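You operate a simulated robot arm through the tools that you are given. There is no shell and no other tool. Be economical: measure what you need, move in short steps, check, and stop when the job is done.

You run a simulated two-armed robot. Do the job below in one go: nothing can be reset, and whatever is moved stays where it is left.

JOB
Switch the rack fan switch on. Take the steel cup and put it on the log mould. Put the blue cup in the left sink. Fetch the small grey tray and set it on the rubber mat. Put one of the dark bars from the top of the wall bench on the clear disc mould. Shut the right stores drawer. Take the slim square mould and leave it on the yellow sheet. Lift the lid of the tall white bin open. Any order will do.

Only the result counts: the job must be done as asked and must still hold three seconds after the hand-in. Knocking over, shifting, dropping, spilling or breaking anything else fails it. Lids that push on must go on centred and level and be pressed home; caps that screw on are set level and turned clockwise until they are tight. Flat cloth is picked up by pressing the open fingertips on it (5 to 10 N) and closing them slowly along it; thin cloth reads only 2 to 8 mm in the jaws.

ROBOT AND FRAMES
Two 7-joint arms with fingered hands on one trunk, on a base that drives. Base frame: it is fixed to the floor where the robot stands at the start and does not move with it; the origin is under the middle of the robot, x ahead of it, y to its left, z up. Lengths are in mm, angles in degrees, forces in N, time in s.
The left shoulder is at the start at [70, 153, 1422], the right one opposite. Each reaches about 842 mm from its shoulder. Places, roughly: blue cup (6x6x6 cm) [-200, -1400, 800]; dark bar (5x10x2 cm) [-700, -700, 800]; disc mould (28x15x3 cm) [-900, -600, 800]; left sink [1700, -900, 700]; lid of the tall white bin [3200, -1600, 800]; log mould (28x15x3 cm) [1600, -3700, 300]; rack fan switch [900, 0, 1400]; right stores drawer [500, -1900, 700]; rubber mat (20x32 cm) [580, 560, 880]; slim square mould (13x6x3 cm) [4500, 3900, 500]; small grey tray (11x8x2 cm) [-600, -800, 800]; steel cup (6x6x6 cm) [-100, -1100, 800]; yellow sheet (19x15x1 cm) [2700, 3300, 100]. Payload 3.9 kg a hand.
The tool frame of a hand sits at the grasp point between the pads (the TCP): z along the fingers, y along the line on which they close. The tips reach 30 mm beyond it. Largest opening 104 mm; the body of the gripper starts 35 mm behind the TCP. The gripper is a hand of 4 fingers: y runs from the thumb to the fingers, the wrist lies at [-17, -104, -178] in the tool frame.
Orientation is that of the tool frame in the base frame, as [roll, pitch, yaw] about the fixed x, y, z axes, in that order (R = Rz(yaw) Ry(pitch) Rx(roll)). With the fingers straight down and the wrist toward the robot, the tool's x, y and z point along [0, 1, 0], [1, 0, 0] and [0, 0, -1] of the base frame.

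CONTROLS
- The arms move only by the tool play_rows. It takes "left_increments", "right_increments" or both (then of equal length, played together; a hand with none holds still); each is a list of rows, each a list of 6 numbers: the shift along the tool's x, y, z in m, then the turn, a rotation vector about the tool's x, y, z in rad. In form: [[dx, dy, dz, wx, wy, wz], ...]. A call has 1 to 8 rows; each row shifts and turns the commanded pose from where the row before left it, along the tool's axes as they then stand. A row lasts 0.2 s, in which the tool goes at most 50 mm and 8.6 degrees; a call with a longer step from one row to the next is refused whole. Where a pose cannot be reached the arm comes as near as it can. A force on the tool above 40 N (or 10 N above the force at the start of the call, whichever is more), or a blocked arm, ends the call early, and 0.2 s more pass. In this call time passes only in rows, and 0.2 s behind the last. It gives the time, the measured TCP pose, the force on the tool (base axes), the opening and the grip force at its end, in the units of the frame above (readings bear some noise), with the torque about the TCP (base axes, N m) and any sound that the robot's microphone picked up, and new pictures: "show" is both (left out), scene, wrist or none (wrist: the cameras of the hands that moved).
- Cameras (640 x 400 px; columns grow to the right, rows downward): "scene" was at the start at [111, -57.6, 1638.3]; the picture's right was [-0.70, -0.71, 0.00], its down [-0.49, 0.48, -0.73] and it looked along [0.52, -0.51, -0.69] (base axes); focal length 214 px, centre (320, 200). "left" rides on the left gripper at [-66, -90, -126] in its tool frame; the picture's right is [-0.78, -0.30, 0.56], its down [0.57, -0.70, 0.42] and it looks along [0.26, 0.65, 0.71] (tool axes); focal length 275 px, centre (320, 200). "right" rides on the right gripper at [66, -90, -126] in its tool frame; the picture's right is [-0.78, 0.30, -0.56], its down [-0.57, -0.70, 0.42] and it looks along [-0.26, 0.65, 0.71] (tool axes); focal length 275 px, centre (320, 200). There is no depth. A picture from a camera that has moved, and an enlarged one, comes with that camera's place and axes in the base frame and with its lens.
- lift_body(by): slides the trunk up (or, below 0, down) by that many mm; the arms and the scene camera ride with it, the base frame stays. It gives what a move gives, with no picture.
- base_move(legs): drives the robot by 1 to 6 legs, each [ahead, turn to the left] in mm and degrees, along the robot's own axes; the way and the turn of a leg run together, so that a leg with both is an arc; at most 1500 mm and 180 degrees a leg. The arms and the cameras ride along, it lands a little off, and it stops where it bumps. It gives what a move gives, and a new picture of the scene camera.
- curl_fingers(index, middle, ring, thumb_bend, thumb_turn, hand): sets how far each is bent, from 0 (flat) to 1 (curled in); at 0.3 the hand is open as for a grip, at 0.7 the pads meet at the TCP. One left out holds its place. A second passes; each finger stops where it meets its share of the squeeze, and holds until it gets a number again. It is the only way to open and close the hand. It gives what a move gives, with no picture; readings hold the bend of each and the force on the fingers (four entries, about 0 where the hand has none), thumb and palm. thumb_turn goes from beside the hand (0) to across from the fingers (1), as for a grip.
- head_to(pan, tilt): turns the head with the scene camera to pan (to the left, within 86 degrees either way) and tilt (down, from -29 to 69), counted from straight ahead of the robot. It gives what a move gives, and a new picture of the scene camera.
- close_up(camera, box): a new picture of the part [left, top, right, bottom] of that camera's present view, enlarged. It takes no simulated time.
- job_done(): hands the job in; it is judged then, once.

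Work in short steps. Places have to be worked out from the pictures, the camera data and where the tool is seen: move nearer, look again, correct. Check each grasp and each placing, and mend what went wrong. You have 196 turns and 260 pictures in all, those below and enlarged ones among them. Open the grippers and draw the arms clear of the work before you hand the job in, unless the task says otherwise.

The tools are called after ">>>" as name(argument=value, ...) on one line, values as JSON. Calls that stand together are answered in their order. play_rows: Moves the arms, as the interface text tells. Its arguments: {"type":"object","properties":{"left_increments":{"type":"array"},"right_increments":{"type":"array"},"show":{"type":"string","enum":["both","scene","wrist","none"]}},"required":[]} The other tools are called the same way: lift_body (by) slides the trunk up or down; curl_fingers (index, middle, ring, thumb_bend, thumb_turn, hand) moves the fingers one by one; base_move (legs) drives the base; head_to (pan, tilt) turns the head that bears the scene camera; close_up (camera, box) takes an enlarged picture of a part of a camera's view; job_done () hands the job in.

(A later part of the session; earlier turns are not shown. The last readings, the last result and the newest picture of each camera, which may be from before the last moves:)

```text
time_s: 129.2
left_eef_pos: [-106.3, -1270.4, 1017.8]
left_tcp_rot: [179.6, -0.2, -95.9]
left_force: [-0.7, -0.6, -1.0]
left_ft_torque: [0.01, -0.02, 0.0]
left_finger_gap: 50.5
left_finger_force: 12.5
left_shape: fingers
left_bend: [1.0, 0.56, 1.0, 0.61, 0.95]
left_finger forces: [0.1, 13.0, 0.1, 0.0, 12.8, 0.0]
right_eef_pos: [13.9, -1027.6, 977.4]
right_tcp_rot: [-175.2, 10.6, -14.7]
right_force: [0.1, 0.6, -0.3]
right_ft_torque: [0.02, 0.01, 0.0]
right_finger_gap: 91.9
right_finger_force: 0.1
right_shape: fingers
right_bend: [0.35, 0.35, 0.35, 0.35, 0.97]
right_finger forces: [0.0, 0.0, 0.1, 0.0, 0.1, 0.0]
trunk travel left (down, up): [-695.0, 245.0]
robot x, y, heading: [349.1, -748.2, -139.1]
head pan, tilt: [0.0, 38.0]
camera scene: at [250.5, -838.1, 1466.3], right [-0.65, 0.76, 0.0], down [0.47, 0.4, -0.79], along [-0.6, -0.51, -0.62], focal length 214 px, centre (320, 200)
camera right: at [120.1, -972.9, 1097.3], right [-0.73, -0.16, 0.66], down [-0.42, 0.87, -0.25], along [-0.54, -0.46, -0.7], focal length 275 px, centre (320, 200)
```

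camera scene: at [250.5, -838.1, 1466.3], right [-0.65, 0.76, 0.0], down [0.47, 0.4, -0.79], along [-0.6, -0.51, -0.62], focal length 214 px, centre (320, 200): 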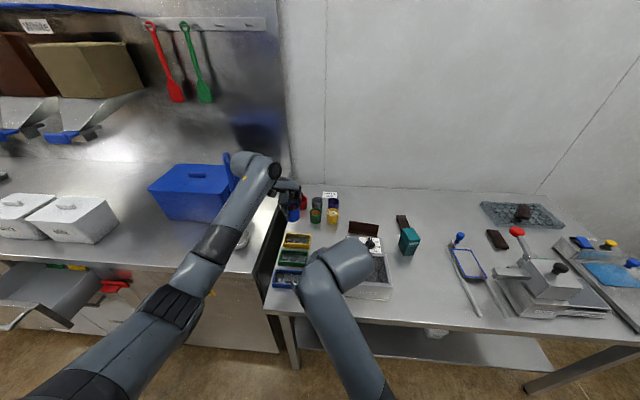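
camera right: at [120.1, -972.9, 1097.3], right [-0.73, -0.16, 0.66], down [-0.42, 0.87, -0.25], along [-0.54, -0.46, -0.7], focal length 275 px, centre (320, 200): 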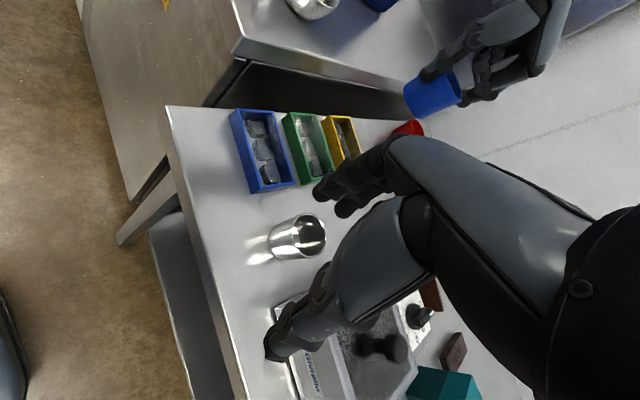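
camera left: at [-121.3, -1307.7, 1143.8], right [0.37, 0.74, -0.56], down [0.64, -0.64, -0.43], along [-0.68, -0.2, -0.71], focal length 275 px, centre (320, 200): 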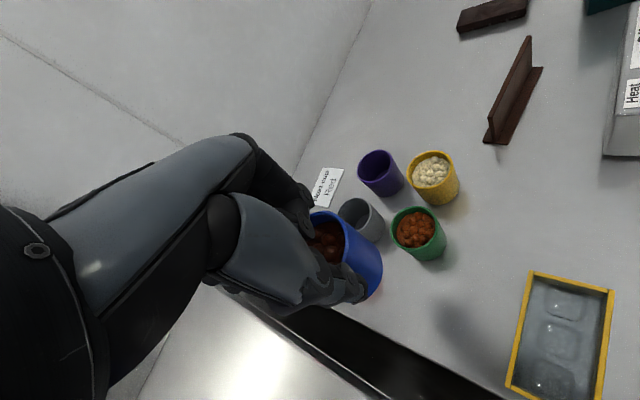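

The elbow hit a limit and the hand came out tilted 10°; the steel cup shows at about (-61,-1081). I level the hand and move over the cup.

>>> play_rows(right_increments=[[0, 0, 0, -0.042, 0.0915, 0], [0, 0, 0, -0.042, 0.0915, 0], [-0.029, 0.035, 0, 0, 0, 0], [-0.029, 0.035, 0, 0, 0, 0]])

```text
time_s: 130.2
left_eef_pos: [-107.6, -1270.2, 1017.9]
left_tcp_rot: [179.7, -0.2, -95.8]
left_force: [-0.2, -0.7, -1.2]
left_ft_torque: [0.03, -0.02, 0.0]
left_finger_gap: 50.5
left_finger_force: 13.2
left_shape: fingers
left_bend: [1.0, 0.56, 1.0, 0.61, 0.95]
left_finger forces: [0.0, 12.9, 0.0, 0.0, 12.9, 0.0]
right_eef_pos: [-64.0, -1079.5, 977.2]
right_tcp_rot: [-180.0, -0.1, -15.2]
right_force: [-0.3, 0.0, 0.1]
right_ft_torque: [-0.01, -0.01, 0.02]
right_finger_gap: 92.0
right_finger_force: 0.0
right_shape: fingers
right_bend: [0.35, 0.35, 0.35, 0.35, 0.97]
right_finger forces: [0.0, 0.0, 0.0, 0.0, 0.0, 0.0]
trunk travel left (down, up): [-695.0, 245.0]
robot x, y, heading: [351.9, -750.5, -139.1]
head pan, tilt: [0.0, 38.0]
camera scene: at [248.2, -837.5, 1466.1], right [-0.65, 0.76, 0.0], down [0.47, 0.4, -0.79], along [-0.6, -0.51, -0.62], focal length 214 px, centre (320, 200)
camera right: at [23.7, -1009.7, 1103.8], right [-0.83, -0.08, 0.56], down [-0.37, 0.83, -0.43], along [-0.42, -0.56, -0.71], focal length 275 px, centre (320, 200)
```

scene: 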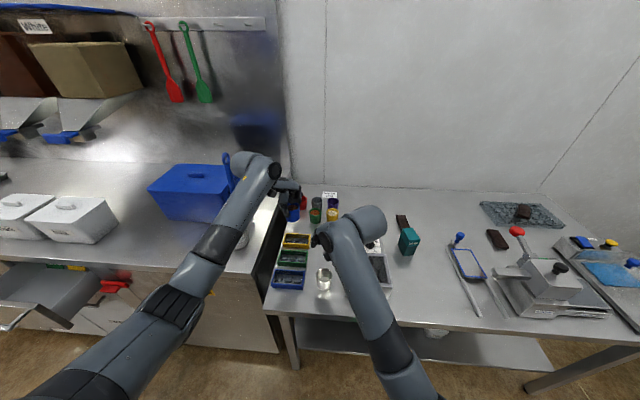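
right: 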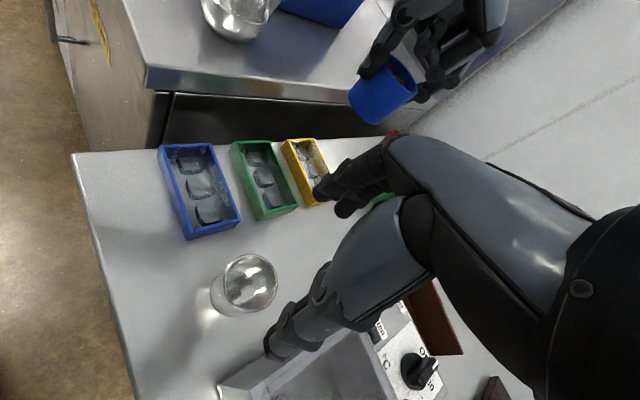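

Cup is within 6 mm of centre. To keep the thumb away from the bath I rotate the hand another 20° and correct.

>>> play_rows(right_increments=[[0.006, 0.0025, 0, 0, 0, 0], [0, 0, 0, 0, 0, 0.12], [0, 0, 0, 0, 0, 0.12], [0, 0, 0, 0, 0, 0.12]], show="wrist")

```text
time_s: 131.2
left_eef_pos: [-107.0, -1269.3, 1017.5]
left_tcp_rot: [179.6, -0.3, -96.0]
left_force: [-0.2, -0.4, -1.4]
left_ft_torque: [-0.01, 0.01, -0.02]
left_finger_gap: 50.5
left_finger_force: 13.1
left_shape: fingers
left_bend: [1.0, 0.56, 1.0, 0.61, 0.95]
left_finger forces: [0.0, 13.0, 0.0, 0.0, 12.9, 0.0]
right_eef_pos: [-57.6, -1081.2, 978.8]
right_tcp_rot: [180.0, 0.0, -36.0]
right_force: [-0.3, -0.1, -0.2]
right_ft_torque: [-0.02, 0.0, 0.01]
right_finger_gap: 91.9
right_finger_force: 0.0
right_shape: fingers
right_bend: [0.35, 0.35, 0.35, 0.35, 0.97]
right_finger forces: [0.0, 0.0, 0.0, 0.0, 0.1, 0.0]
trunk travel left (down, up): [-695.0, 245.0]
robot x, y, heading: [350.9, -750.4, -139.2]
head pan, tilt: [0.0, 38.0]
camera right: at [49.5, -1047.5, 1104.4], right [-0.8, 0.22, 0.56], down [-0.05, 0.9, -0.43], along [-0.6, -0.37, -0.71], focal length 275 px, centre (320, 200)
```

right: 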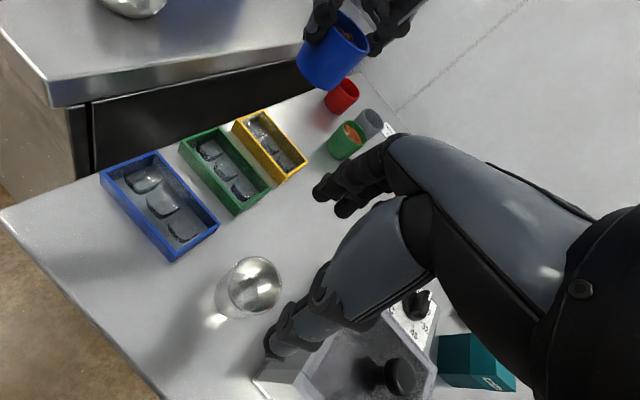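

Perfectly centred. Descending to z≈840.

>>> play_rows(right_increments=[[0, 0, 0.04, 0, 0, 0], [0, 0, 0.035, 0, 0, 0], [0, 0, 0.02, 0, 0, 0], [0, 0, 0.02, 0, 0, 0]], show="wrist")

```text
time_s: 132.2
left_eef_pos: [-107.2, -1268.8, 1018.3]
left_tcp_rot: [179.7, -0.3, -95.9]
left_force: [0.1, -0.4, -1.3]
left_ft_torque: [-0.01, -0.01, -0.03]
left_finger_gap: 50.5
left_finger_force: 12.9
left_shape: fingers
left_bend: [1.0, 0.56, 1.0, 0.61, 0.95]
left_finger forces: [0.1, 12.9, 0.0, 0.0, 13.0, 0.0]
right_eef_pos: [-56.0, -1080.5, 862.0]
right_tcp_rot: [179.9, 0.0, -35.8]
right_force: [0.4, 0.4, 0.1]
right_ft_torque: [-0.02, -0.02, 0.04]
right_finger_gap: 91.8
right_finger_force: 0.0
right_shape: fingers
right_bend: [0.35, 0.35, 0.35, 0.35, 0.97]
right_finger forces: [0.0, 0.0, 0.0, 0.1, 0.0, 0.0]
trunk travel left (down, up): [-695.0, 245.0]
robot x, y, heading: [351.0, -747.1, -139.3]
head pan, tilt: [0.0, 38.0]
camera right: at [49.7, -1046.1, 989.1], right [-0.8, 0.21, 0.56], down [-0.05, 0.9, -0.43], along [-0.59, -0.37, -0.71], focal length 275 px, centre (320, 200)
```

right: 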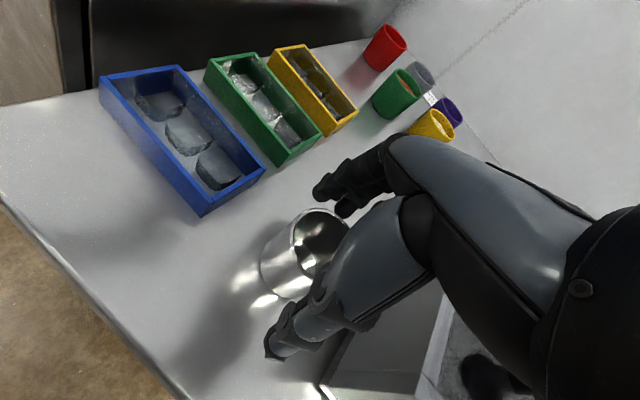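

All clear; 20 mm more and close.

>>> play_rows(right_increments=[[0, 0, 0.012, 0, 0, 0], [0, 0, 0.01, 0, 0, 0]], show="none")

>>> curl_fingers(hand="right", index=0.62, middle=0.62, ring=0.62, thumb_bend=0.62)

>>> play_rows(right_increments=[[0, 0, -0.01, 0, 0, 0], [0, 0, -0.03, 0, 0, 0], [0, 0, -0.04, 0, 0, 0], [0, 0, -0.045, 0, 0, 0], [0, 0, -0.045, 0, 0, 0]], show="wrist")

```text
time_s: 132.8
left_eef_pos: [-107.1, -1268.2, 1017.9]
left_tcp_rot: [179.6, -0.3, -95.8]
left_force: [0.3, 0.8, -0.2]
left_ft_torque: [-0.01, -0.04, 0.02]
left_finger_gap: 50.5
left_finger_force: 13.8
left_shape: fingers
left_bend: [1.0, 0.56, 1.0, 0.61, 0.95]
left_finger forces: [0.0, 13.0, 0.0, 0.0, 12.9, 0.0]
right_eef_pos: [-56.1, -1079.7, 839.9]
right_tcp_rot: [179.9, 0.1, -35.8]
right_force: [0.6, -0.1, 0.4]
right_ft_torque: [-0.05, -0.08, -0.03]
right_finger_gap: 91.9
right_finger_force: 0.1
right_shape: fingers
right_bend: [0.35, 0.35, 0.35, 0.35, 0.97]
right_finger forces: [0.1, 0.1, 0.0, 0.0, 0.0, 0.0]
trunk travel left (down, up): [-695.0, 245.0]
robot x, y, heading: [350.9, -750.0, -139.2]
head pan, tilt: [0.0, 38.0]
```

```text
time_s: 133.8
left_eef_pos: [-106.2, -1267.9, 1017.7]
left_tcp_rot: [179.7, -0.3, -96.0]
left_force: [0.0, 0.2, -0.4]
left_ft_torque: [-0.01, 0.0, 0.01]
left_finger_gap: 50.7
left_finger_force: 12.9
left_shape: fingers
left_bend: [1.0, 0.56, 1.0, 0.61, 0.95]
left_finger forces: [0.1, 12.9, 0.0, 0.0, 12.9, 0.1]
right_eef_pos: [-56.9, -1081.2, 841.4]
right_tcp_rot: [180.0, 0.0, -35.8]
right_force: [-0.4, -0.3, 1.5]
right_ft_torque: [-0.01, 0.05, 0.01]
right_finger_gap: 43.8
right_finger_force: 11.4
right_shape: fingers
right_bend: [0.55, 0.56, 0.62, 0.55, 0.96]
right_finger forces: [5.9, 6.2, 0.1, 0.0, 10.8, 0.0]
trunk travel left (down, up): [-695.0, 245.0]
robot x, y, heading: [352.7, -749.4, -139.4]
head pan, tilt: [0.0, 38.0]
```

```text
time_s: 135.2
left_eef_pos: [-106.3, -1269.1, 1016.5]
left_tcp_rot: [179.7, -0.2, -95.9]
left_force: [0.3, 0.0, -2.0]
left_ft_torque: [0.0, 0.0, -0.01]
left_finger_gap: 50.9
left_finger_force: 12.9
left_shape: fingers
left_bend: [1.0, 0.56, 1.0, 0.61, 0.95]
left_finger forces: [0.1, 12.8, 0.0, 0.0, 13.0, 0.0]
right_eef_pos: [-75.7, -1062.0, 993.3]
right_tcp_rot: [-178.3, 3.6, -37.1]
right_force: [1.0, 0.3, -0.9]
right_ft_torque: [-0.02, 0.0, -0.01]
right_finger_gap: 43.7
right_finger_force: 10.7
right_shape: fingers
right_bend: [0.55, 0.56, 0.62, 0.55, 0.96]
right_finger forces: [5.6, 5.8, 0.0, 0.0, 10.9, 0.0]
trunk travel left (down, up): [-695.0, 245.0]
robot x, y, heading: [348.2, -746.5, -139.3]
head pan, tilt: [0.0, 38.0]
stopped in row 5 (right hand): the arm was blocked; the commanded pose is now the measured one
camera right: at [36.0, -1037.8, 1116.4], right [-0.78, 0.2, 0.6], down [-0.05, 0.93, -0.37], along [-0.63, -0.31, -0.71], focal length 275 px, centre (320, 200)
```

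right: 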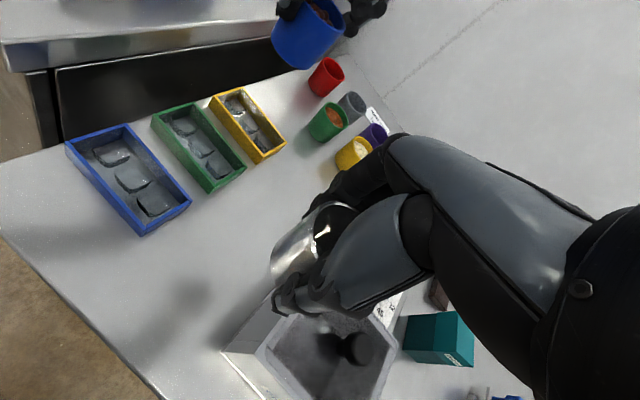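

Both cups are held. I raise the trunk a bit, back out, drive along the aisle and turn to the sink.

>>> lift_body(by=100)

>>> base_move(legs=[[-150, 0], [0, 90], [1100, 0], [0, 90]])

```text
time_s: 136.5
left_eef_pos: [-107.7, -1269.5, 1118.0]
left_tcp_rot: [179.7, -0.4, -96.0]
left_force: [0.1, 0.1, -0.4]
left_ft_torque: [-0.01, 0.0, 0.02]
left_finger_gap: 50.7
left_finger_force: 13.0
left_shape: fingers
left_bend: [1.0, 0.56, 1.0, 0.61, 0.95]
left_finger forces: [0.0, 12.9, 0.0, 0.0, 12.9, 0.0]
right_eef_pos: [-75.5, -1062.3, 1092.0]
right_tcp_rot: [-178.4, 3.6, -37.1]
right_force: [-1.0, 0.1, -0.6]
right_ft_torque: [-0.01, -0.02, 0.0]
right_finger_gap: 43.7
right_finger_force: 11.0
right_shape: fingers
right_bend: [0.55, 0.56, 0.62, 0.55, 0.96]
right_finger forces: [5.6, 5.7, 0.1, 0.0, 10.9, 0.0]
trunk travel left (down, up): [-795.0, 145.0]
robot x, y, heading: [350.3, -747.2, -139.2]
head pan, tilt: [0.0, 38.0]
```

```text
time_s: 150.7
left_eef_pos: [1624.8, -948.7, 1117.5]
left_tcp_rot: [179.8, -0.3, 85.3]
left_force: [0.4, -1.1, -1.1]
left_ft_torque: [-0.01, 0.02, 0.02]
left_finger_gap: 50.1
left_finger_force: 12.2
left_shape: fingers
left_bend: [1.0, 0.56, 1.0, 0.61, 0.95]
left_finger forces: [0.0, 12.5, 0.0, 0.0, 12.3, 0.1]
right_eef_pos: [1596.5, -1158.2, 1091.8]
right_tcp_rot: [-178.2, 3.6, 144.1]
right_force: [-0.2, 0.0, -0.6]
right_ft_torque: [0.01, 0.0, -0.03]
right_finger_gap: 42.8
right_finger_force: 10.1
right_shape: fingers
right_bend: [0.56, 0.57, 0.62, 0.55, 0.96]
right_finger forces: [5.0, 5.3, 0.0, 0.0, 9.9, 0.0]
trunk travel left (down, up): [-795.0, 145.0]
robot x, y, heading: [1175.7, -1478.0, 41.9]
head pan, tilt: [0.0, 38.0]
camera scene: at [1281.3, -1387.9, 1566.4], right [0.67, -0.74, 0.0], down [-0.46, -0.41, -0.79], along [0.59, 0.53, -0.62], focal length 214 px, centre (320, 200)
```

scene: 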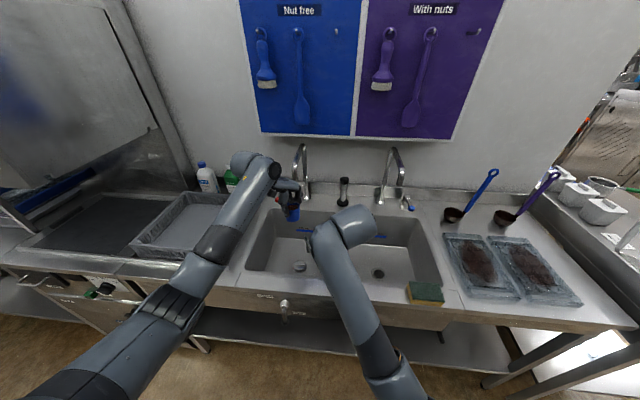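

Left basin drain is about (1668,-912). I move 110 mm closer and lower the trunk 130 mm, then look from the wrist.

>>> base_move(legs=[[110, 0]])

>>> lift_body(by=-120)

>>> play_rows(left_increments=[[0, 0, 0.03, 0, 0, 0], [0, 0, 0.03, 0, 0, 0]])

```text
time_s: 151.8
left_eef_pos: [1680.6, -907.3, 1118.4]
left_tcp_rot: [-179.3, 0.1, 83.9]
left_force: [-0.8, -2.0, -0.6]
left_ft_torque: [0.14, -0.08, -0.01]
left_finger_gap: 50.2
left_finger_force: 14.3
left_shape: fingers
left_bend: [1.0, 0.55, 1.0, 0.62, 0.95]
left_finger forces: [0.1, 12.4, 2.4, 0.0, 12.5, 0.0]
right_eef_pos: [1655.4, -1108.3, 1090.8]
right_tcp_rot: [-178.2, 3.6, 143.9]
right_force: [-0.4, 0.1, -0.7]
right_ft_torque: [-0.03, 0.0, -0.02]
right_finger_gap: 42.9
right_finger_force: 10.0
right_shape: fingers
right_bend: [0.56, 0.57, 0.62, 0.55, 0.96]
right_finger forces: [5.1, 5.4, 0.0, 0.0, 10.0, 0.0]
trunk travel left (down, up): [-795.0, 145.0]
robot x, y, heading: [1237.5, -1426.2, 41.6]
head pan, tilt: [0.0, 38.0]
stopped in leg 1: the force on the tool passed its limit at 260 N (the readings are from after the stop); the commanded pose is now the measured one
camera scene: at [1338.1, -1338.5, 1566.4], right [0.67, -0.75, 0.0], down [-0.46, -0.41, -0.79], along [0.59, 0.52, -0.62], focal length 214 px, centre (320, 200)
```

scene: 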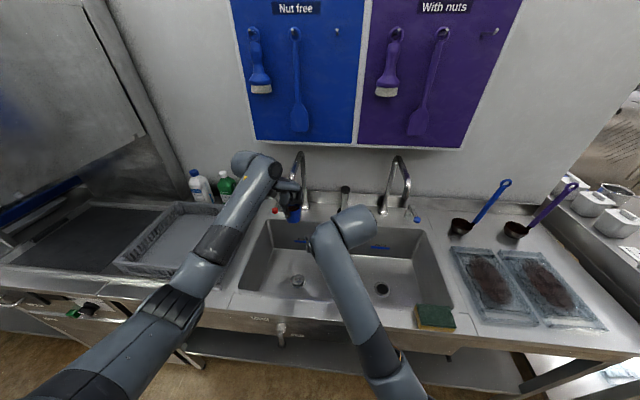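

```text
time_s: 153.3
left_eef_pos: [1680.3, -904.2, 998.8]
left_tcp_rot: [-179.4, 0.1, 84.0]
left_force: [0.0, -0.1, -0.3]
left_ft_torque: [-0.03, 0.06, 0.0]
left_finger_gap: 50.0
left_finger_force: 12.1
left_shape: fingers
left_bend: [1.0, 0.55, 1.0, 0.62, 0.95]
left_finger forces: [0.0, 12.5, 0.0, 0.1, 12.5, 0.0]
right_eef_pos: [1656.1, -1108.3, 970.6]
right_tcp_rot: [-178.1, 3.7, 143.7]
right_force: [-0.7, -0.2, 0.0]
right_ft_torque: [-0.02, -0.04, -0.01]
right_finger_gap: 43.0
right_finger_force: 10.0
right_shape: fingers
right_bend: [0.56, 0.57, 0.62, 0.55, 0.96]
right_finger forces: [5.1, 5.4, 0.0, 0.0, 10.1, 0.0]
trunk travel left (down, up): [-675.0, 265.0]
robot x, y, heading: [1231.7, -1431.1, 42.0]
head pan, tilt: [0.0, 38.0]
```

```text
time_s: 153.9
left_eef_pos: [1677.2, -904.8, 938.2]
left_tcp_rot: [-179.5, 0.1, 84.0]
left_force: [0.5, -0.3, -0.4]
left_ft_torque: [-0.04, 0.01, -0.01]
left_finger_gap: 49.7
left_finger_force: 12.2
left_shape: fingers
left_bend: [1.0, 0.55, 1.0, 0.62, 0.95]
left_finger forces: [0.1, 12.3, 0.0, 0.1, 12.3, 0.0]
right_eef_pos: [1656.2, -1106.8, 971.4]
right_tcp_rot: [-178.2, 3.7, 143.8]
right_force: [-0.1, -0.6, -0.1]
right_ft_torque: [-0.02, -0.01, -0.02]
right_finger_gap: 43.0
right_finger_force: 10.2
right_shape: fingers
right_bend: [0.56, 0.57, 0.62, 0.55, 0.96]
right_finger forces: [5.1, 5.3, 0.0, 0.0, 10.1, 0.1]
trunk travel left (down, up): [-675.0, 265.0]
robot x, y, heading: [1236.0, -1428.7, 41.8]
head pan, tilt: [0.0, 38.0]
camera scene: at [1337.9, -1336.9, 1446.4], right [0.67, -0.75, 0.0], down [-0.46, -0.41, -0.79], along [0.59, 0.52, -0.62], focal length 214 px, centre (320, 200)
camera left: at [1582.7, -962.2, 1065.2], right [-0.38, -0.74, -0.55], down [-0.64, 0.64, -0.42], along [0.67, 0.2, -0.72], focal length 275 px, centre (320, 200)
```

scene: 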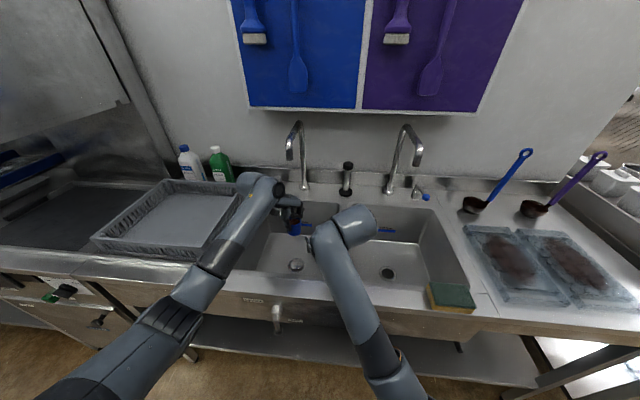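
left: 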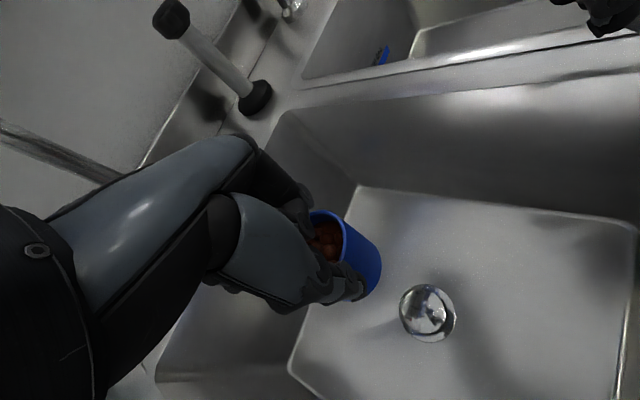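

During the drive the left hand bumped the tap (fixed); readings are normal since. The basin floor is at z≈663, centred on the drain (1679,-900). I look closely at the tap relative to the hand.

>>> close_up(camera="scene", box=[220, 110, 360, 290])

>>> close_up(camera="left", box=[0, 0, 440, 400])

```text
2.22 times, centred on (290, 200) of scene
camera zoom: at [1337.9, -1336.9, 1446.4], right [0.67, -0.75, 0.0], down [-0.46, -0.41, -0.79], along [0.59, 0.52, -0.62], focal length 477 px, centre (387, 200)
```

zoom: 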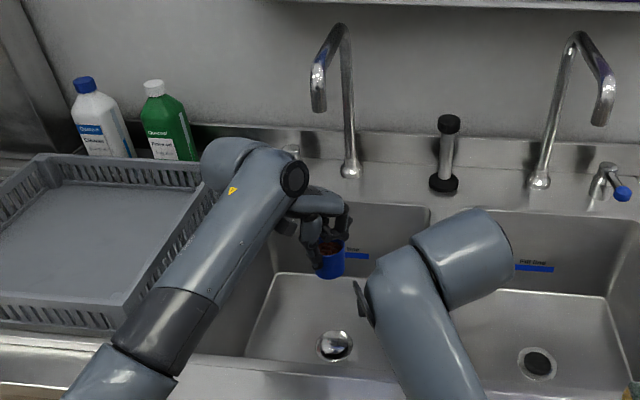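

```text
1.00 times, centred on (220, 200) of left (not enlarged: the box is as wide or as high as the picture)
camera zoom: at [1582.7, -962.2, 1065.2], right [-0.38, -0.74, -0.55], down [-0.64, 0.64, -0.42], along [0.67, 0.2, -0.72], focal length 275 px, centre (420, 200)
```

zoom: 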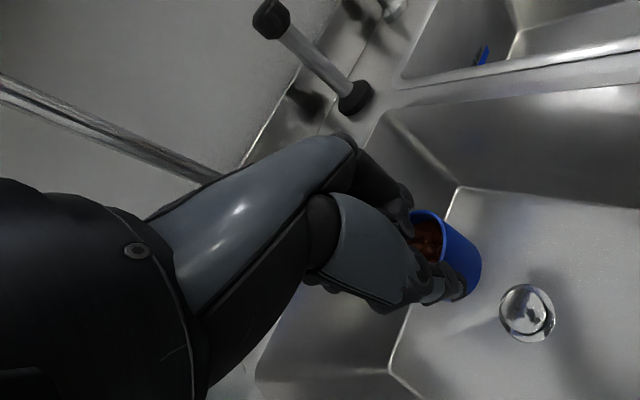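

Tap intact and behind the hand. I go down inside the basin, then shift right of the drain toward (1745,-935).

>>> play_rows(left_increments=[[0, 0, 0.035, 0, 0, 0], [0, 0, 0.035, 0, 0, 0], [0, 0, 0.035, 0, 0, 0], [0.02, 0.033, 0, 0, 0, 0], [0.018, 0.033, 0, 0, 0, 0]])

```text
time_s: 155.1
left_eef_pos: [1738.9, -879.5, 831.9]
left_tcp_rot: [-179.4, -0.1, 83.9]
left_force: [0.1, -0.6, -0.2]
left_ft_torque: [0.02, 0.02, 0.01]
left_finger_gap: 49.8
left_finger_force: 12.1
left_shape: fingers
left_bend: [1.0, 0.55, 1.0, 0.62, 0.95]
left_finger forces: [0.0, 12.1, 0.0, 0.0, 12.0, 0.0]
left hand out of reach, approached as far as the arm can: row 5
right_eef_pos: [1657.8, -1110.0, 970.3]
right_tcp_rot: [-178.2, 3.7, 143.8]
right_force: [0.9, 0.0, -0.6]
right_ft_torque: [-0.01, 0.07, 0.01]
right_finger_gap: 43.0
right_finger_force: 10.2
right_shape: fingers
right_bend: [0.56, 0.57, 0.62, 0.55, 0.96]
right_finger forces: [5.2, 5.3, 0.1, 0.0, 9.9, 0.0]
trunk travel left (down, up): [-675.0, 265.0]
robot x, y, heading: [1234.5, -1426.3, 41.6]
head pan, tilt: [0.0, 38.0]
camera scene: at [1339.6, -1338.5, 1446.2], right [0.67, -0.75, 0.0], down [-0.46, -0.41, -0.79], along [0.59, 0.52, -0.62], focal length 214 px, centre (320, 200)
camera left: at [1642.4, -936.6, 958.8], right [-0.38, -0.74, -0.55], down [-0.64, 0.64, -0.42], along [0.67, 0.2, -0.72], focal length 275 px, centre (320, 200)
```

scene: 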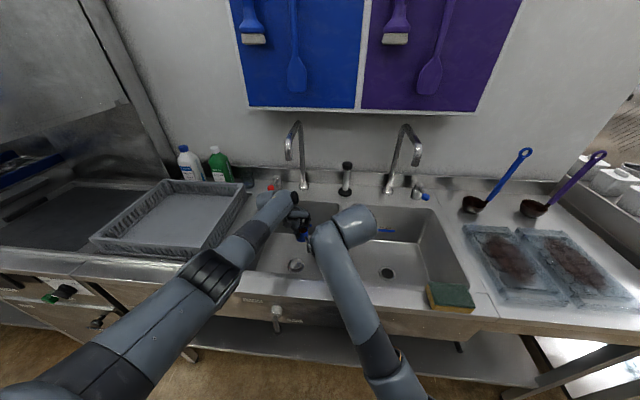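
left: 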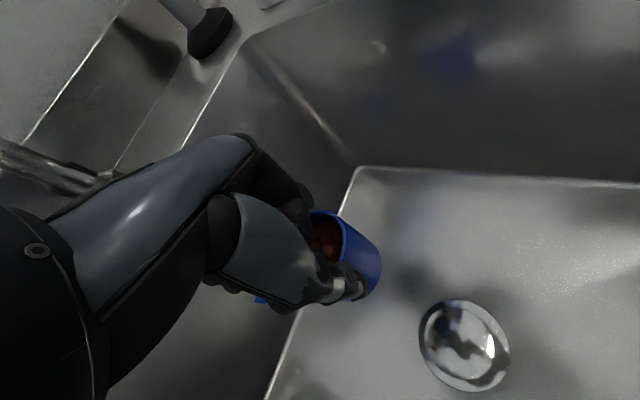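

I mis-signed the sideways step (it went toward +y); I now shift back −55 mm along tool x.

>>> play_rows(left_increments=[[-0.03, 0, 0, 0, 0, 0], [-0.03, 0, 0, 0, 0, 0], [0, 0, 0.03, 0, 0, 0]], show="wrist")

```text
time_s: 155.9
left_eef_pos: [1728.4, -938.8, 802.1]
left_tcp_rot: [-179.4, 0.1, 84.2]
left_force: [0.5, -0.3, -0.2]
left_ft_torque: [-0.02, 0.01, 0.0]
left_finger_gap: 49.9
left_finger_force: 12.0
left_shape: fingers
left_bend: [1.0, 0.55, 1.0, 0.62, 0.95]
left_finger forces: [0.1, 12.0, 0.0, 0.1, 11.8, 0.0]
right_eef_pos: [1656.1, -1107.4, 971.0]
right_tcp_rot: [-178.1, 3.7, 143.9]
right_force: [-0.4, -0.7, -0.6]
right_ft_torque: [0.04, 0.05, 0.01]
right_finger_gap: 43.4
right_finger_force: 10.6
right_shape: fingers
right_bend: [0.56, 0.57, 0.62, 0.55, 0.96]
right_finger forces: [5.0, 5.3, 0.0, 0.1, 9.8, 0.0]
trunk travel left (down, up): [-675.0, 265.0]
robot x, y, heading: [1231.7, -1430.1, 41.7]
head pan, tilt: [0.0, 38.0]
camera left: at [1632.8, -995.0, 929.9], right [-0.38, -0.74, -0.55], down [-0.64, 0.64, -0.42], along [0.66, 0.2, -0.72], focal length 275 px, centre (320, 200)
```

left: 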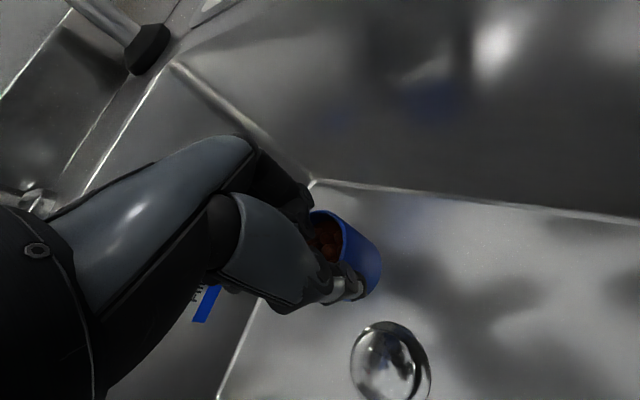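

Cup must clear the drain a bit more; I shift 15 mm further and lower to z≈750.

>>> play_rows(left_increments=[[-0.012, 0.01, 0.02, 0, 0, 0], [0, 0, 0.02, 0, 0, 0], [0, 0, 0.012, 0, 0, 0]])

>>> close_up(camera="scene", box=[240, 180, 380, 300])

```text
time_s: 156.7
left_eef_pos: [1737.3, -951.6, 750.9]
left_tcp_rot: [-179.5, 0.1, 84.1]
left_force: [0.4, 0.0, 0.1]
left_ft_torque: [-0.03, -0.02, -0.04]
left_finger_gap: 50.0
left_finger_force: 11.8
left_shape: fingers
left_bend: [1.0, 0.55, 1.0, 0.62, 0.95]
left_finger forces: [0.0, 12.0, 0.0, 0.1, 11.9, 0.1]
right_eef_pos: [1656.3, -1108.7, 971.6]
right_tcp_rot: [-178.1, 3.7, 143.8]
right_force: [0.0, -0.1, -0.2]
right_ft_torque: [-0.03, 0.02, 0.01]
right_finger_gap: 42.9
right_finger_force: 9.8
right_shape: fingers
right_bend: [0.56, 0.57, 0.62, 0.55, 0.96]
right_finger forces: [5.1, 5.4, 0.0, 0.0, 9.9, 0.0]
trunk travel left (down, up): [-675.0, 265.0]
robot x, y, heading: [1234.9, -1427.1, 41.9]
head pan, tilt: [0.0, 38.0]
camera scene: at [1338.1, -1337.5, 1446.4], right [0.67, -0.75, 0.0], down [-0.46, -0.41, -0.79], along [0.59, 0.52, -0.62], focal length 214 px, centre (320, 200)
camera left: at [1642.5, -1008.5, 878.5], right [-0.38, -0.74, -0.55], down [-0.64, 0.64, -0.42], along [0.67, 0.2, -0.72], focal length 275 px, centre (320, 200)
```

scene: 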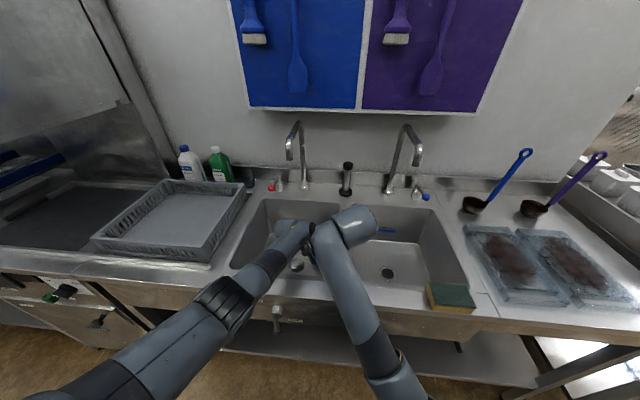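
left: 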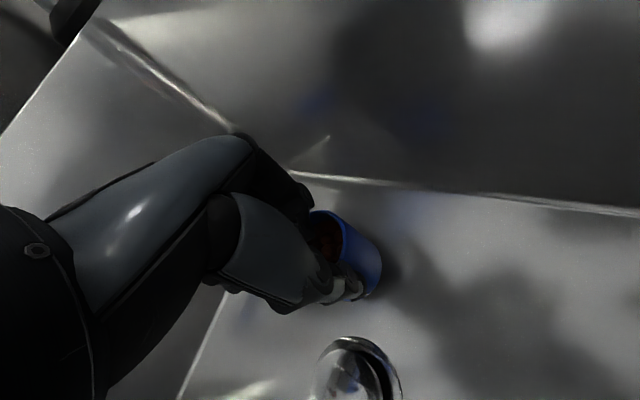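

```text
3.33 times, centred on (310, 240) of scene
camera zoom: at [1338.1, -1337.5, 1446.4], right [0.67, -0.75, 0.0], down [-0.46, -0.41, -0.79], along [0.59, 0.52, -0.62], focal length 715 px, centre (353, 67)
```

zoom: 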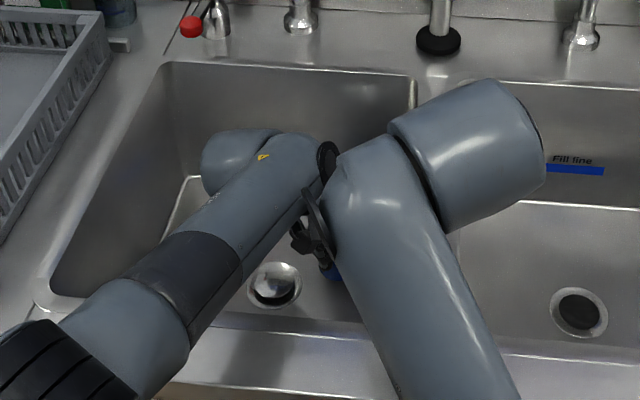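

Lowering in small steps until the cup meets the basin floor.

>>> play_rows(left_increments=[[0, 0, 0.006, 0, 0, 0], [0, 0, 0.005, 0, 0, 0], [0, 0, 0.004, 0, 0, 0], [0, 0, 0.004, 0, 0, 0]], show="none")

```text
time_s: 157.7
left_eef_pos: [1733.8, -955.5, 731.9]
left_tcp_rot: [-179.5, 0.0, 84.0]
left_force: [1.6, -0.5, 2.4]
left_ft_torque: [0.01, -0.15, -0.04]
left_finger_gap: 50.1
left_finger_force: 12.1
left_shape: fingers
left_bend: [1.0, 0.55, 1.0, 0.62, 0.95]
left_finger forces: [0.1, 12.5, 0.1, 0.0, 11.9, 0.0]
left hand out of reach, approached as far as the arm can: row 3, 4
right_eef_pos: [1655.9, -1108.8, 970.9]
right_tcp_rot: [-178.2, 3.7, 143.7]
right_force: [0.5, 0.1, -0.3]
right_ft_torque: [0.01, -0.02, -0.01]
right_finger_gap: 42.9
right_finger_force: 9.9
right_shape: fingers
right_bend: [0.56, 0.57, 0.62, 0.55, 0.96]
right_finger forces: [5.2, 5.2, 0.0, 0.0, 10.0, 0.0]
trunk travel left (down, up): [-675.0, 265.0]
robot x, y, heading: [1233.3, -1430.9, 41.8]
head pan, tilt: [0.0, 38.0]
```

Light contact begins, but the arm is at its reach limit; I lower the trunk 6 mm instead.

>>> lift_body(by=-6)

>>> close_up(camera="left", box=[220, 150, 460, 400])

```text
time_s: 158.3
left_eef_pos: [1733.1, -955.5, 726.8]
left_tcp_rot: [-179.7, 0.0, 84.0]
left_force: [-1.1, -0.6, 14.9]
left_ft_torque: [0.01, -0.11, -0.01]
left_finger_gap: 50.1
left_finger_force: 13.5
left_shape: fingers
left_bend: [1.0, 0.55, 1.0, 0.62, 0.94]
left_finger forces: [0.0, 13.0, 0.1, 0.0, 14.4, 0.0]
right_eef_pos: [1654.0, -1109.4, 965.3]
right_tcp_rot: [-178.3, 3.7, 143.8]
right_force: [0.3, -0.1, -0.9]
right_ft_torque: [-0.02, 0.01, 0.0]
right_finger_gap: 43.0
right_finger_force: 10.3
right_shape: fingers
right_bend: [0.56, 0.57, 0.62, 0.55, 0.96]
right_finger forces: [5.0, 5.3, 0.0, 0.0, 10.0, 0.0]
trunk travel left (down, up): [-669.0, 271.0]
robot x, y, heading: [1232.9, -1427.8, 41.6]
head pan, tilt: [0.0, 38.0]
```

```text
1.60 times, centred on (340, 275) of left
camera zoom: at [1637.7, -1013.2, 854.0], right [-0.38, -0.74, -0.56], down [-0.64, 0.64, -0.42], along [0.67, 0.2, -0.72], focal length 440 px, centre (288, 80)
```

zoom: 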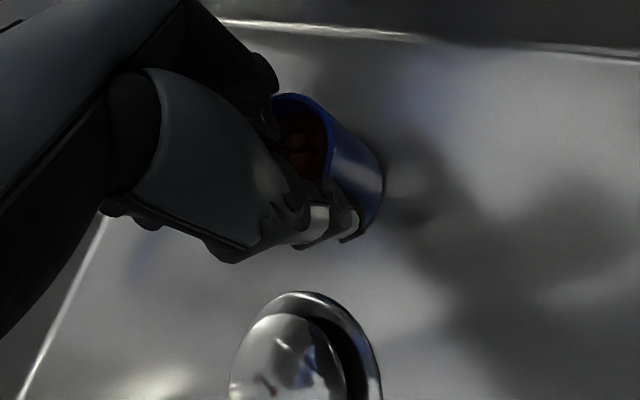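

Cup is on the floor (15 N). I release slowly.

>>> curl_fingers(hand="left", middle=0.5, thumb_bend=0.5)

>>> curl_fingers(hand="left", middle=0.38, thumb_bend=0.36)

>>> play_rows(left_increments=[[0, 0, -0.02, 0, 0, 0], [0, 0, -0.03, 0, 0, 0], [0, 0, -0.03, 0, 0, 0], [0, 0, -0.03, 0, 0, 0]], show="wrist")

```text
time_s: 159.3
left_eef_pos: [1732.7, -954.7, 723.9]
left_tcp_rot: [-179.4, 0.0, 84.0]
left_force: [-0.3, 0.2, -0.7]
left_ft_torque: [0.0, 0.02, -0.03]
left_finger_gap: 54.3
left_finger_force: 0.0
left_shape: fingers
left_bend: [1.0, 0.5, 1.0, 0.5, 0.97]
left_finger forces: [0.0, 0.0, 0.0, 0.0, 0.1, 0.0]
right_eef_pos: [1655.8, -1108.0, 965.6]
right_tcp_rot: [-178.2, 3.7, 143.9]
right_force: [-0.7, -0.7, 0.5]
right_ft_torque: [-0.01, 0.03, 0.04]
right_finger_gap: 43.2
right_finger_force: 9.8
right_shape: fingers
right_bend: [0.56, 0.57, 0.62, 0.55, 0.96]
right_finger forces: [5.1, 5.2, 0.0, 0.0, 9.9, 0.0]
trunk travel left (down, up): [-669.0, 271.0]
robot x, y, heading: [1234.2, -1427.4, 41.7]
head pan, tilt: [0.0, 38.0]
```

```text
time_s: 160.3
left_eef_pos: [1733.9, -954.6, 723.3]
left_tcp_rot: [-179.5, 0.1, 84.0]
left_force: [-0.6, -1.1, 0.4]
left_ft_torque: [-0.01, 0.0, -0.01]
left_finger_gap: 61.5
left_finger_force: 0.1
left_shape: fingers
left_bend: [1.0, 0.38, 1.0, 0.36, 0.97]
left_finger forces: [0.1, 0.1, 0.0, 0.0, 0.0, 0.1]
right_eef_pos: [1654.8, -1109.1, 965.4]
right_tcp_rot: [-178.1, 3.6, 143.8]
right_force: [-0.1, -0.3, -1.1]
right_ft_torque: [0.0, -0.01, -0.01]
right_finger_gap: 42.9
right_finger_force: 10.4
right_shape: fingers
right_bend: [0.56, 0.57, 0.62, 0.55, 0.96]
right_finger forces: [5.1, 5.3, 0.0, 0.0, 9.9, 0.1]
trunk travel left (down, up): [-669.0, 271.0]
robot x, y, heading: [1233.3, -1427.3, 41.9]
head pan, tilt: [0.0, 38.0]
```

```text
time_s: 161.3
left_eef_pos: [1734.1, -957.1, 836.6]
left_tcp_rot: [-179.4, 0.0, 84.0]
left_force: [0.2, -0.2, -0.2]
left_ft_torque: [0.0, 0.02, 0.02]
left_finger_gap: 61.6
left_finger_force: 0.1
left_shape: fingers
left_bend: [1.0, 0.38, 1.0, 0.36, 0.97]
left_finger forces: [0.0, 0.0, 0.0, 0.0, 0.0, 0.0]
right_eef_pos: [1655.1, -1108.6, 964.3]
right_tcp_rot: [-178.2, 3.7, 143.8]
right_force: [0.3, 0.1, -0.4]
right_ft_torque: [0.0, 0.01, 0.02]
right_finger_gap: 43.0
right_finger_force: 10.3
right_shape: fingers
right_bend: [0.56, 0.57, 0.62, 0.55, 0.96]
right_finger forces: [5.2, 5.4, 0.0, 0.0, 10.0, 0.1]
trunk travel left (down, up): [-669.0, 271.0]
robot x, y, heading: [1232.2, -1425.8, 41.8]
head pan, tilt: [0.0, 38.0]
camera left: at [1638.3, -1014.0, 963.0], right [-0.38, -0.74, -0.55], down [-0.64, 0.64, -0.42], along [0.67, 0.2, -0.72], focal length 275 px, centre (320, 200)
```

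left: 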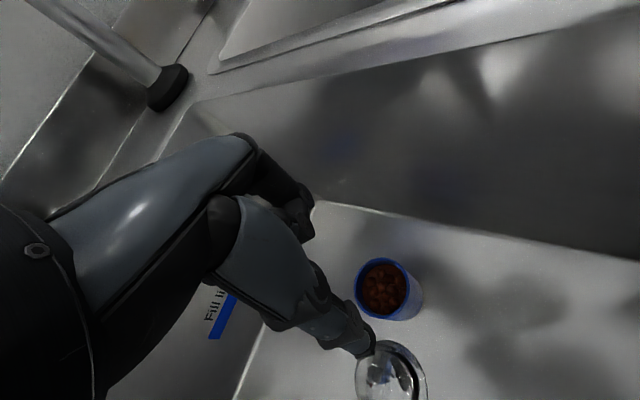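

Blue cup stands upright in the left sink. I withdraw the left hand up and back, raise the trunk, back off and turn toward the stores drawers.

>>> play_rows(left_increments=[[0, 0, -0.045, 0, 0, 0], [0, 0, -0.045, 0, 0, 0], [-0.025, -0.022, -0.03, 0, 0, 0], [-0.028, -0.025, -0.03, 0, 0, 0], [-0.028, -0.025, -0.03, 0, 0, 0], [-0.028, -0.025, -0.03, 0, 0, 0]], show="none")

>>> lift_body(by=150)

>>> base_move(legs=[[-150, 0], [0, 90], [0, 90]])

```text
time_s: 162.7
left_eef_pos: [1625.8, -1057.4, 1045.6]
left_tcp_rot: [-179.5, 0.1, 84.0]
left_force: [-0.6, 0.0, -0.1]
left_ft_torque: [-0.02, -0.04, 0.02]
left_finger_gap: 61.6
left_finger_force: 0.0
left_shape: fingers
left_bend: [1.0, 0.38, 1.0, 0.36, 0.97]
left_finger forces: [0.0, 0.0, 0.0, 0.1, 0.1, 0.0]
right_eef_pos: [1655.5, -1108.1, 965.1]
right_tcp_rot: [-178.3, 3.6, 143.7]
right_force: [-0.2, -0.8, -0.2]
right_ft_torque: [0.01, 0.01, -0.04]
right_finger_gap: 43.3
right_finger_force: 10.0
right_shape: fingers
right_bend: [0.56, 0.57, 0.62, 0.55, 0.96]
right_finger forces: [5.1, 5.2, 0.0, 0.0, 9.9, 0.1]
trunk travel left (down, up): [-669.0, 271.0]
robot x, y, heading: [1232.0, -1426.7, 41.9]
head pan, tilt: [0.0, 38.0]
```

```text
time_s: 164.4
left_eef_pos: [1627.9, -1056.8, 1196.4]
left_tcp_rot: [-179.4, 0.2, 84.0]
left_force: [-0.4, 0.2, -1.1]
left_ft_torque: [0.01, 0.0, 0.03]
left_finger_gap: 61.7
left_finger_force: 0.0
left_shape: fingers
left_bend: [1.0, 0.38, 1.0, 0.36, 0.97]
left_finger forces: [0.0, 0.1, 0.0, 0.0, 0.1, 0.0]
right_eef_pos: [1656.6, -1107.9, 1114.1]
right_tcp_rot: [-178.2, 3.8, 143.8]
right_force: [-0.1, 0.4, -0.6]
right_ft_torque: [0.02, 0.02, 0.02]
right_finger_gap: 43.0
right_finger_force: 9.7
right_shape: fingers
right_bend: [0.56, 0.57, 0.62, 0.55, 0.96]
right_finger forces: [5.2, 5.4, 0.0, 0.1, 10.0, 0.0]
trunk travel left (down, up): [-819.0, 121.0]
robot x, y, heading: [1237.5, -1426.8, 41.8]
head pan, tilt: [0.0, 38.0]
```

```text
time_s: 173.5
left_eef_pos: [732.8, -1900.4, 1195.5]
left_tcp_rot: [-179.5, 0.1, -95.4]
left_force: [-1.1, 0.0, 0.9]
left_ft_torque: [0.0, -0.01, -0.03]
left_finger_gap: 61.5
left_finger_force: 0.1
left_shape: fingers
left_bend: [1.0, 0.38, 1.0, 0.36, 0.97]
left_finger forces: [0.0, 0.0, 0.0, 0.0, 0.0, 0.0]
right_eef_pos: [705.3, -1850.3, 1115.5]
right_tcp_rot: [-178.2, 3.7, -35.8]
right_force: [-0.7, 1.0, -0.9]
right_ft_torque: [0.02, -0.01, 0.01]
right_finger_gap: 42.2
right_finger_force: 9.3
right_shape: fingers
right_bend: [0.56, 0.57, 0.62, 0.55, 0.96]
right_finger forces: [4.4, 4.9, 0.0, 0.0, 9.0, 0.0]
trunk travel left (down, up): [-819.0, 121.0]
robot x, y, heading: [1122.6, -1526.4, -137.6]
head pan, tilt: [0.0, 38.0]
camera scene: at [1025.2, -1617.3, 1590.4], right [-0.67, 0.74, 0.0], down [0.46, 0.41, -0.79], along [-0.58, -0.53, -0.62], focal length 214 px, centre (320, 200)
```

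scene: 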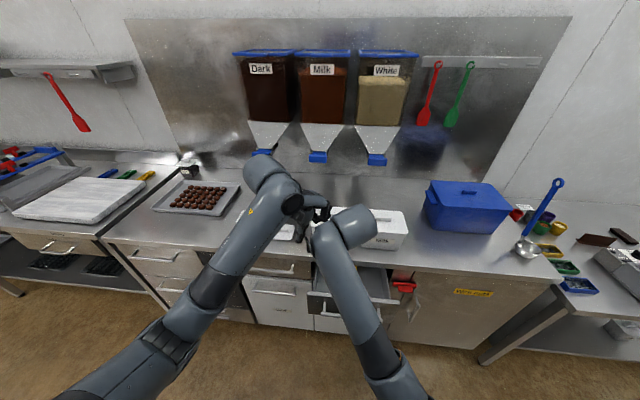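

I see an open drawer straight ahead, partly hidden by the arms. Enlarged view.

>>> close_up(camera="scene", box=[240, 240, 440, 370])

```text
3.08 times, centred on (340, 305) of scene
camera zoom: at [1025.2, -1617.3, 1590.4], right [-0.67, 0.74, 0.0], down [0.46, 0.41, -0.79], along [-0.58, -0.53, -0.62], focal length 660 px, centre (258, -123)
```

zoom: 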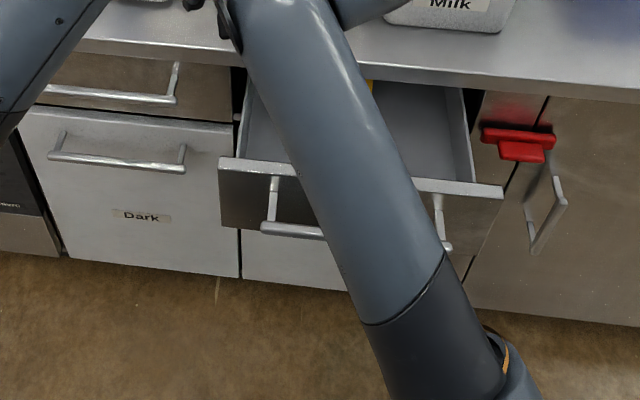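

The right drawer is open; its front panel lies near v≈-694 and must go in ~100+ mm. I move the right arm (with the cup) aside, and turn the left hand to point forward with a closed fist.

>>> play_rows(right_increments=[[-0.0324, -0.0284, 0, 0, 0, 0], [-0.0324, -0.0284, 0, 0, 0, 0], [-0.0324, -0.0284, 0, 0, 0, 0], [-0.0324, -0.0284, 0, 0, 0, 0], [-0.0324, -0.0284, 0, 0, 0, 0], [-0.0324, -0.0284, 0, 0, 0, 0], [-0.0324, -0.0284, 0, 0, 0, 0], [-0.0324, -0.0284, 0, 0, 0, 0]], left_increments=[[0, 0, 0, 0, 0, -0.139], [0, 0, 0, 0, 0, -0.139], [0, 0, 0, 0, 0, -0.139], [0, 0, 0, 0, 0, -0.139], [0, 0, 0, 0, 0, -0.139], [0, 0, 0, 0, 0, -0.139], [0, 0, 0, -0.14, 0, 0], [0, 0, 0, -0.14, 0, 0]], show="none")

>>> play_rows(left_increments=[[0, 0, 0, -0.143, 0, 0], [0, 0, 0, -0.143, 0, 0], [0, 0, 0, -0.143, 0, 0], [0, 0, 0, -0.143, 0, 0], [0, 0, 0, -0.143, 0, 0], [0, 0, 0, -0.143, 0, 0], [0, 0, 0, -0.143, 0, 0], [0, 0, 0, -0.143, 0, 0]], show="none")

>>> play_rows(left_increments=[[0, 0, 0, -0.143, 0, 0], [0, 0, -0.04, 0, 0, 0], [0, 0, -0.04, 0, 0, 0]], show="scene")

```text
time_s: 175.0
left_eef_pos: [732.2, -1901.2, 1194.5]
left_tcp_rot: [175.6, -0.4, -47.6]
left_force: [-0.8, 0.0, 0.4]
left_ft_torque: [0.0, 0.0, 0.05]
left_finger_gap: 61.6
left_finger_force: 0.1
left_shape: fingers
left_bend: [1.0, 0.38, 1.0, 0.36, 0.97]
left_finger forces: [0.0, 0.0, 0.1, 0.0, 0.1, 0.0]
right_eef_pos: [599.3, -1532.7, 1148.3]
right_tcp_rot: [-175.1, 14.3, -36.5]
right_force: [0.0, 0.0, -0.6]
right_ft_torque: [-0.03, 0.02, -0.03]
right_finger_gap: 41.9
right_finger_force: 9.1
right_shape: fingers
right_bend: [0.56, 0.57, 0.62, 0.56, 0.96]
right_finger forces: [4.5, 4.6, 0.0, 0.0, 9.1, 0.1]
right hand out of reach, approached as far as the arm can: row 7
trunk travel left (down, up): [-819.0, 121.0]
robot x, y, heading: [1126.8, -1528.6, -137.9]
head pan, tilt: [0.0, 38.0]
stopped in row 7 (right hand): the arm was blocked; the commanded pose is now the measured one
```

```text
time_s: 176.8
left_eef_pos: [732.8, -1900.9, 1194.6]
left_tcp_rot: [110.0, -0.3, -47.8]
left_force: [0.3, -0.4, -0.2]
left_ft_torque: [-0.01, -0.01, 0.01]
left_finger_gap: 61.8
left_finger_force: 0.1
left_shape: fingers
left_bend: [1.0, 0.38, 1.0, 0.36, 0.97]
left_finger forces: [0.0, 0.0, 0.0, 0.0, 0.0, 0.0]
right_eef_pos: [600.4, -1535.6, 1148.0]
right_tcp_rot: [-174.9, 14.5, -36.4]
right_force: [0.0, -0.3, -0.6]
right_ft_torque: [-0.03, -0.01, 0.01]
right_finger_gap: 41.7
right_finger_force: 9.5
right_shape: fingers
right_bend: [0.56, 0.57, 0.62, 0.56, 0.96]
right_finger forces: [4.5, 4.7, 0.1, 0.0, 9.1, 0.1]
trunk travel left (down, up): [-819.0, 121.0]
robot x, y, heading: [1121.7, -1525.7, -137.5]
head pan, tilt: [0.0, 38.0]
```

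```text
time_s: 177.6
left_eef_pos: [793.5, -1847.8, 1213.4]
left_tcp_rot: [101.8, -0.3, -47.6]
left_force: [0.5, 0.6, 0.9]
left_ft_torque: [-0.01, 0.01, -0.02]
left_finger_gap: 61.4
left_finger_force: 0.1
left_shape: fingers
left_bend: [1.0, 0.38, 1.0, 0.36, 0.97]
left_finger forces: [0.0, 0.1, 0.0, 0.1, 0.0, 0.0]
right_eef_pos: [603.0, -1532.8, 1149.3]
right_tcp_rot: [-175.2, 14.4, -36.5]
right_force: [1.0, -0.8, -0.3]
right_ft_torque: [-0.02, 0.01, 0.01]
right_finger_gap: 41.8
right_finger_force: 9.1
right_shape: fingers
right_bend: [0.56, 0.57, 0.62, 0.56, 0.96]
right_finger forces: [4.4, 4.6, 0.1, 0.0, 9.1, 0.0]
trunk travel left (down, up): [-819.0, 121.0]
robot x, y, heading: [1127.0, -1527.9, -137.8]
head pan, tilt: [0.0, 38.0]
camera scene: at [1027.6, -1615.2, 1590.7], right [-0.67, 0.74, 0.0], down [0.45, 0.41, -0.79], along [-0.58, -0.53, -0.61], focal length 214 px, centre (320, 200)
```

scene: 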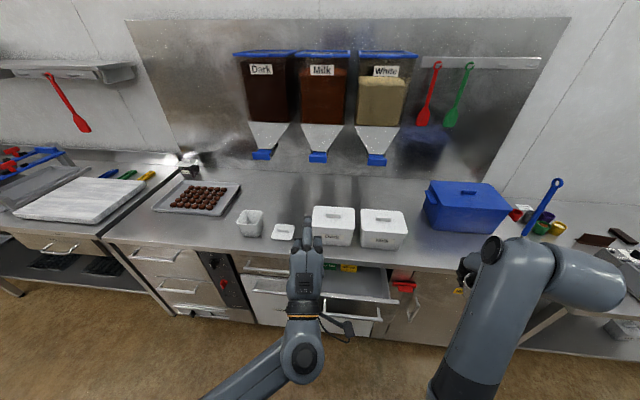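

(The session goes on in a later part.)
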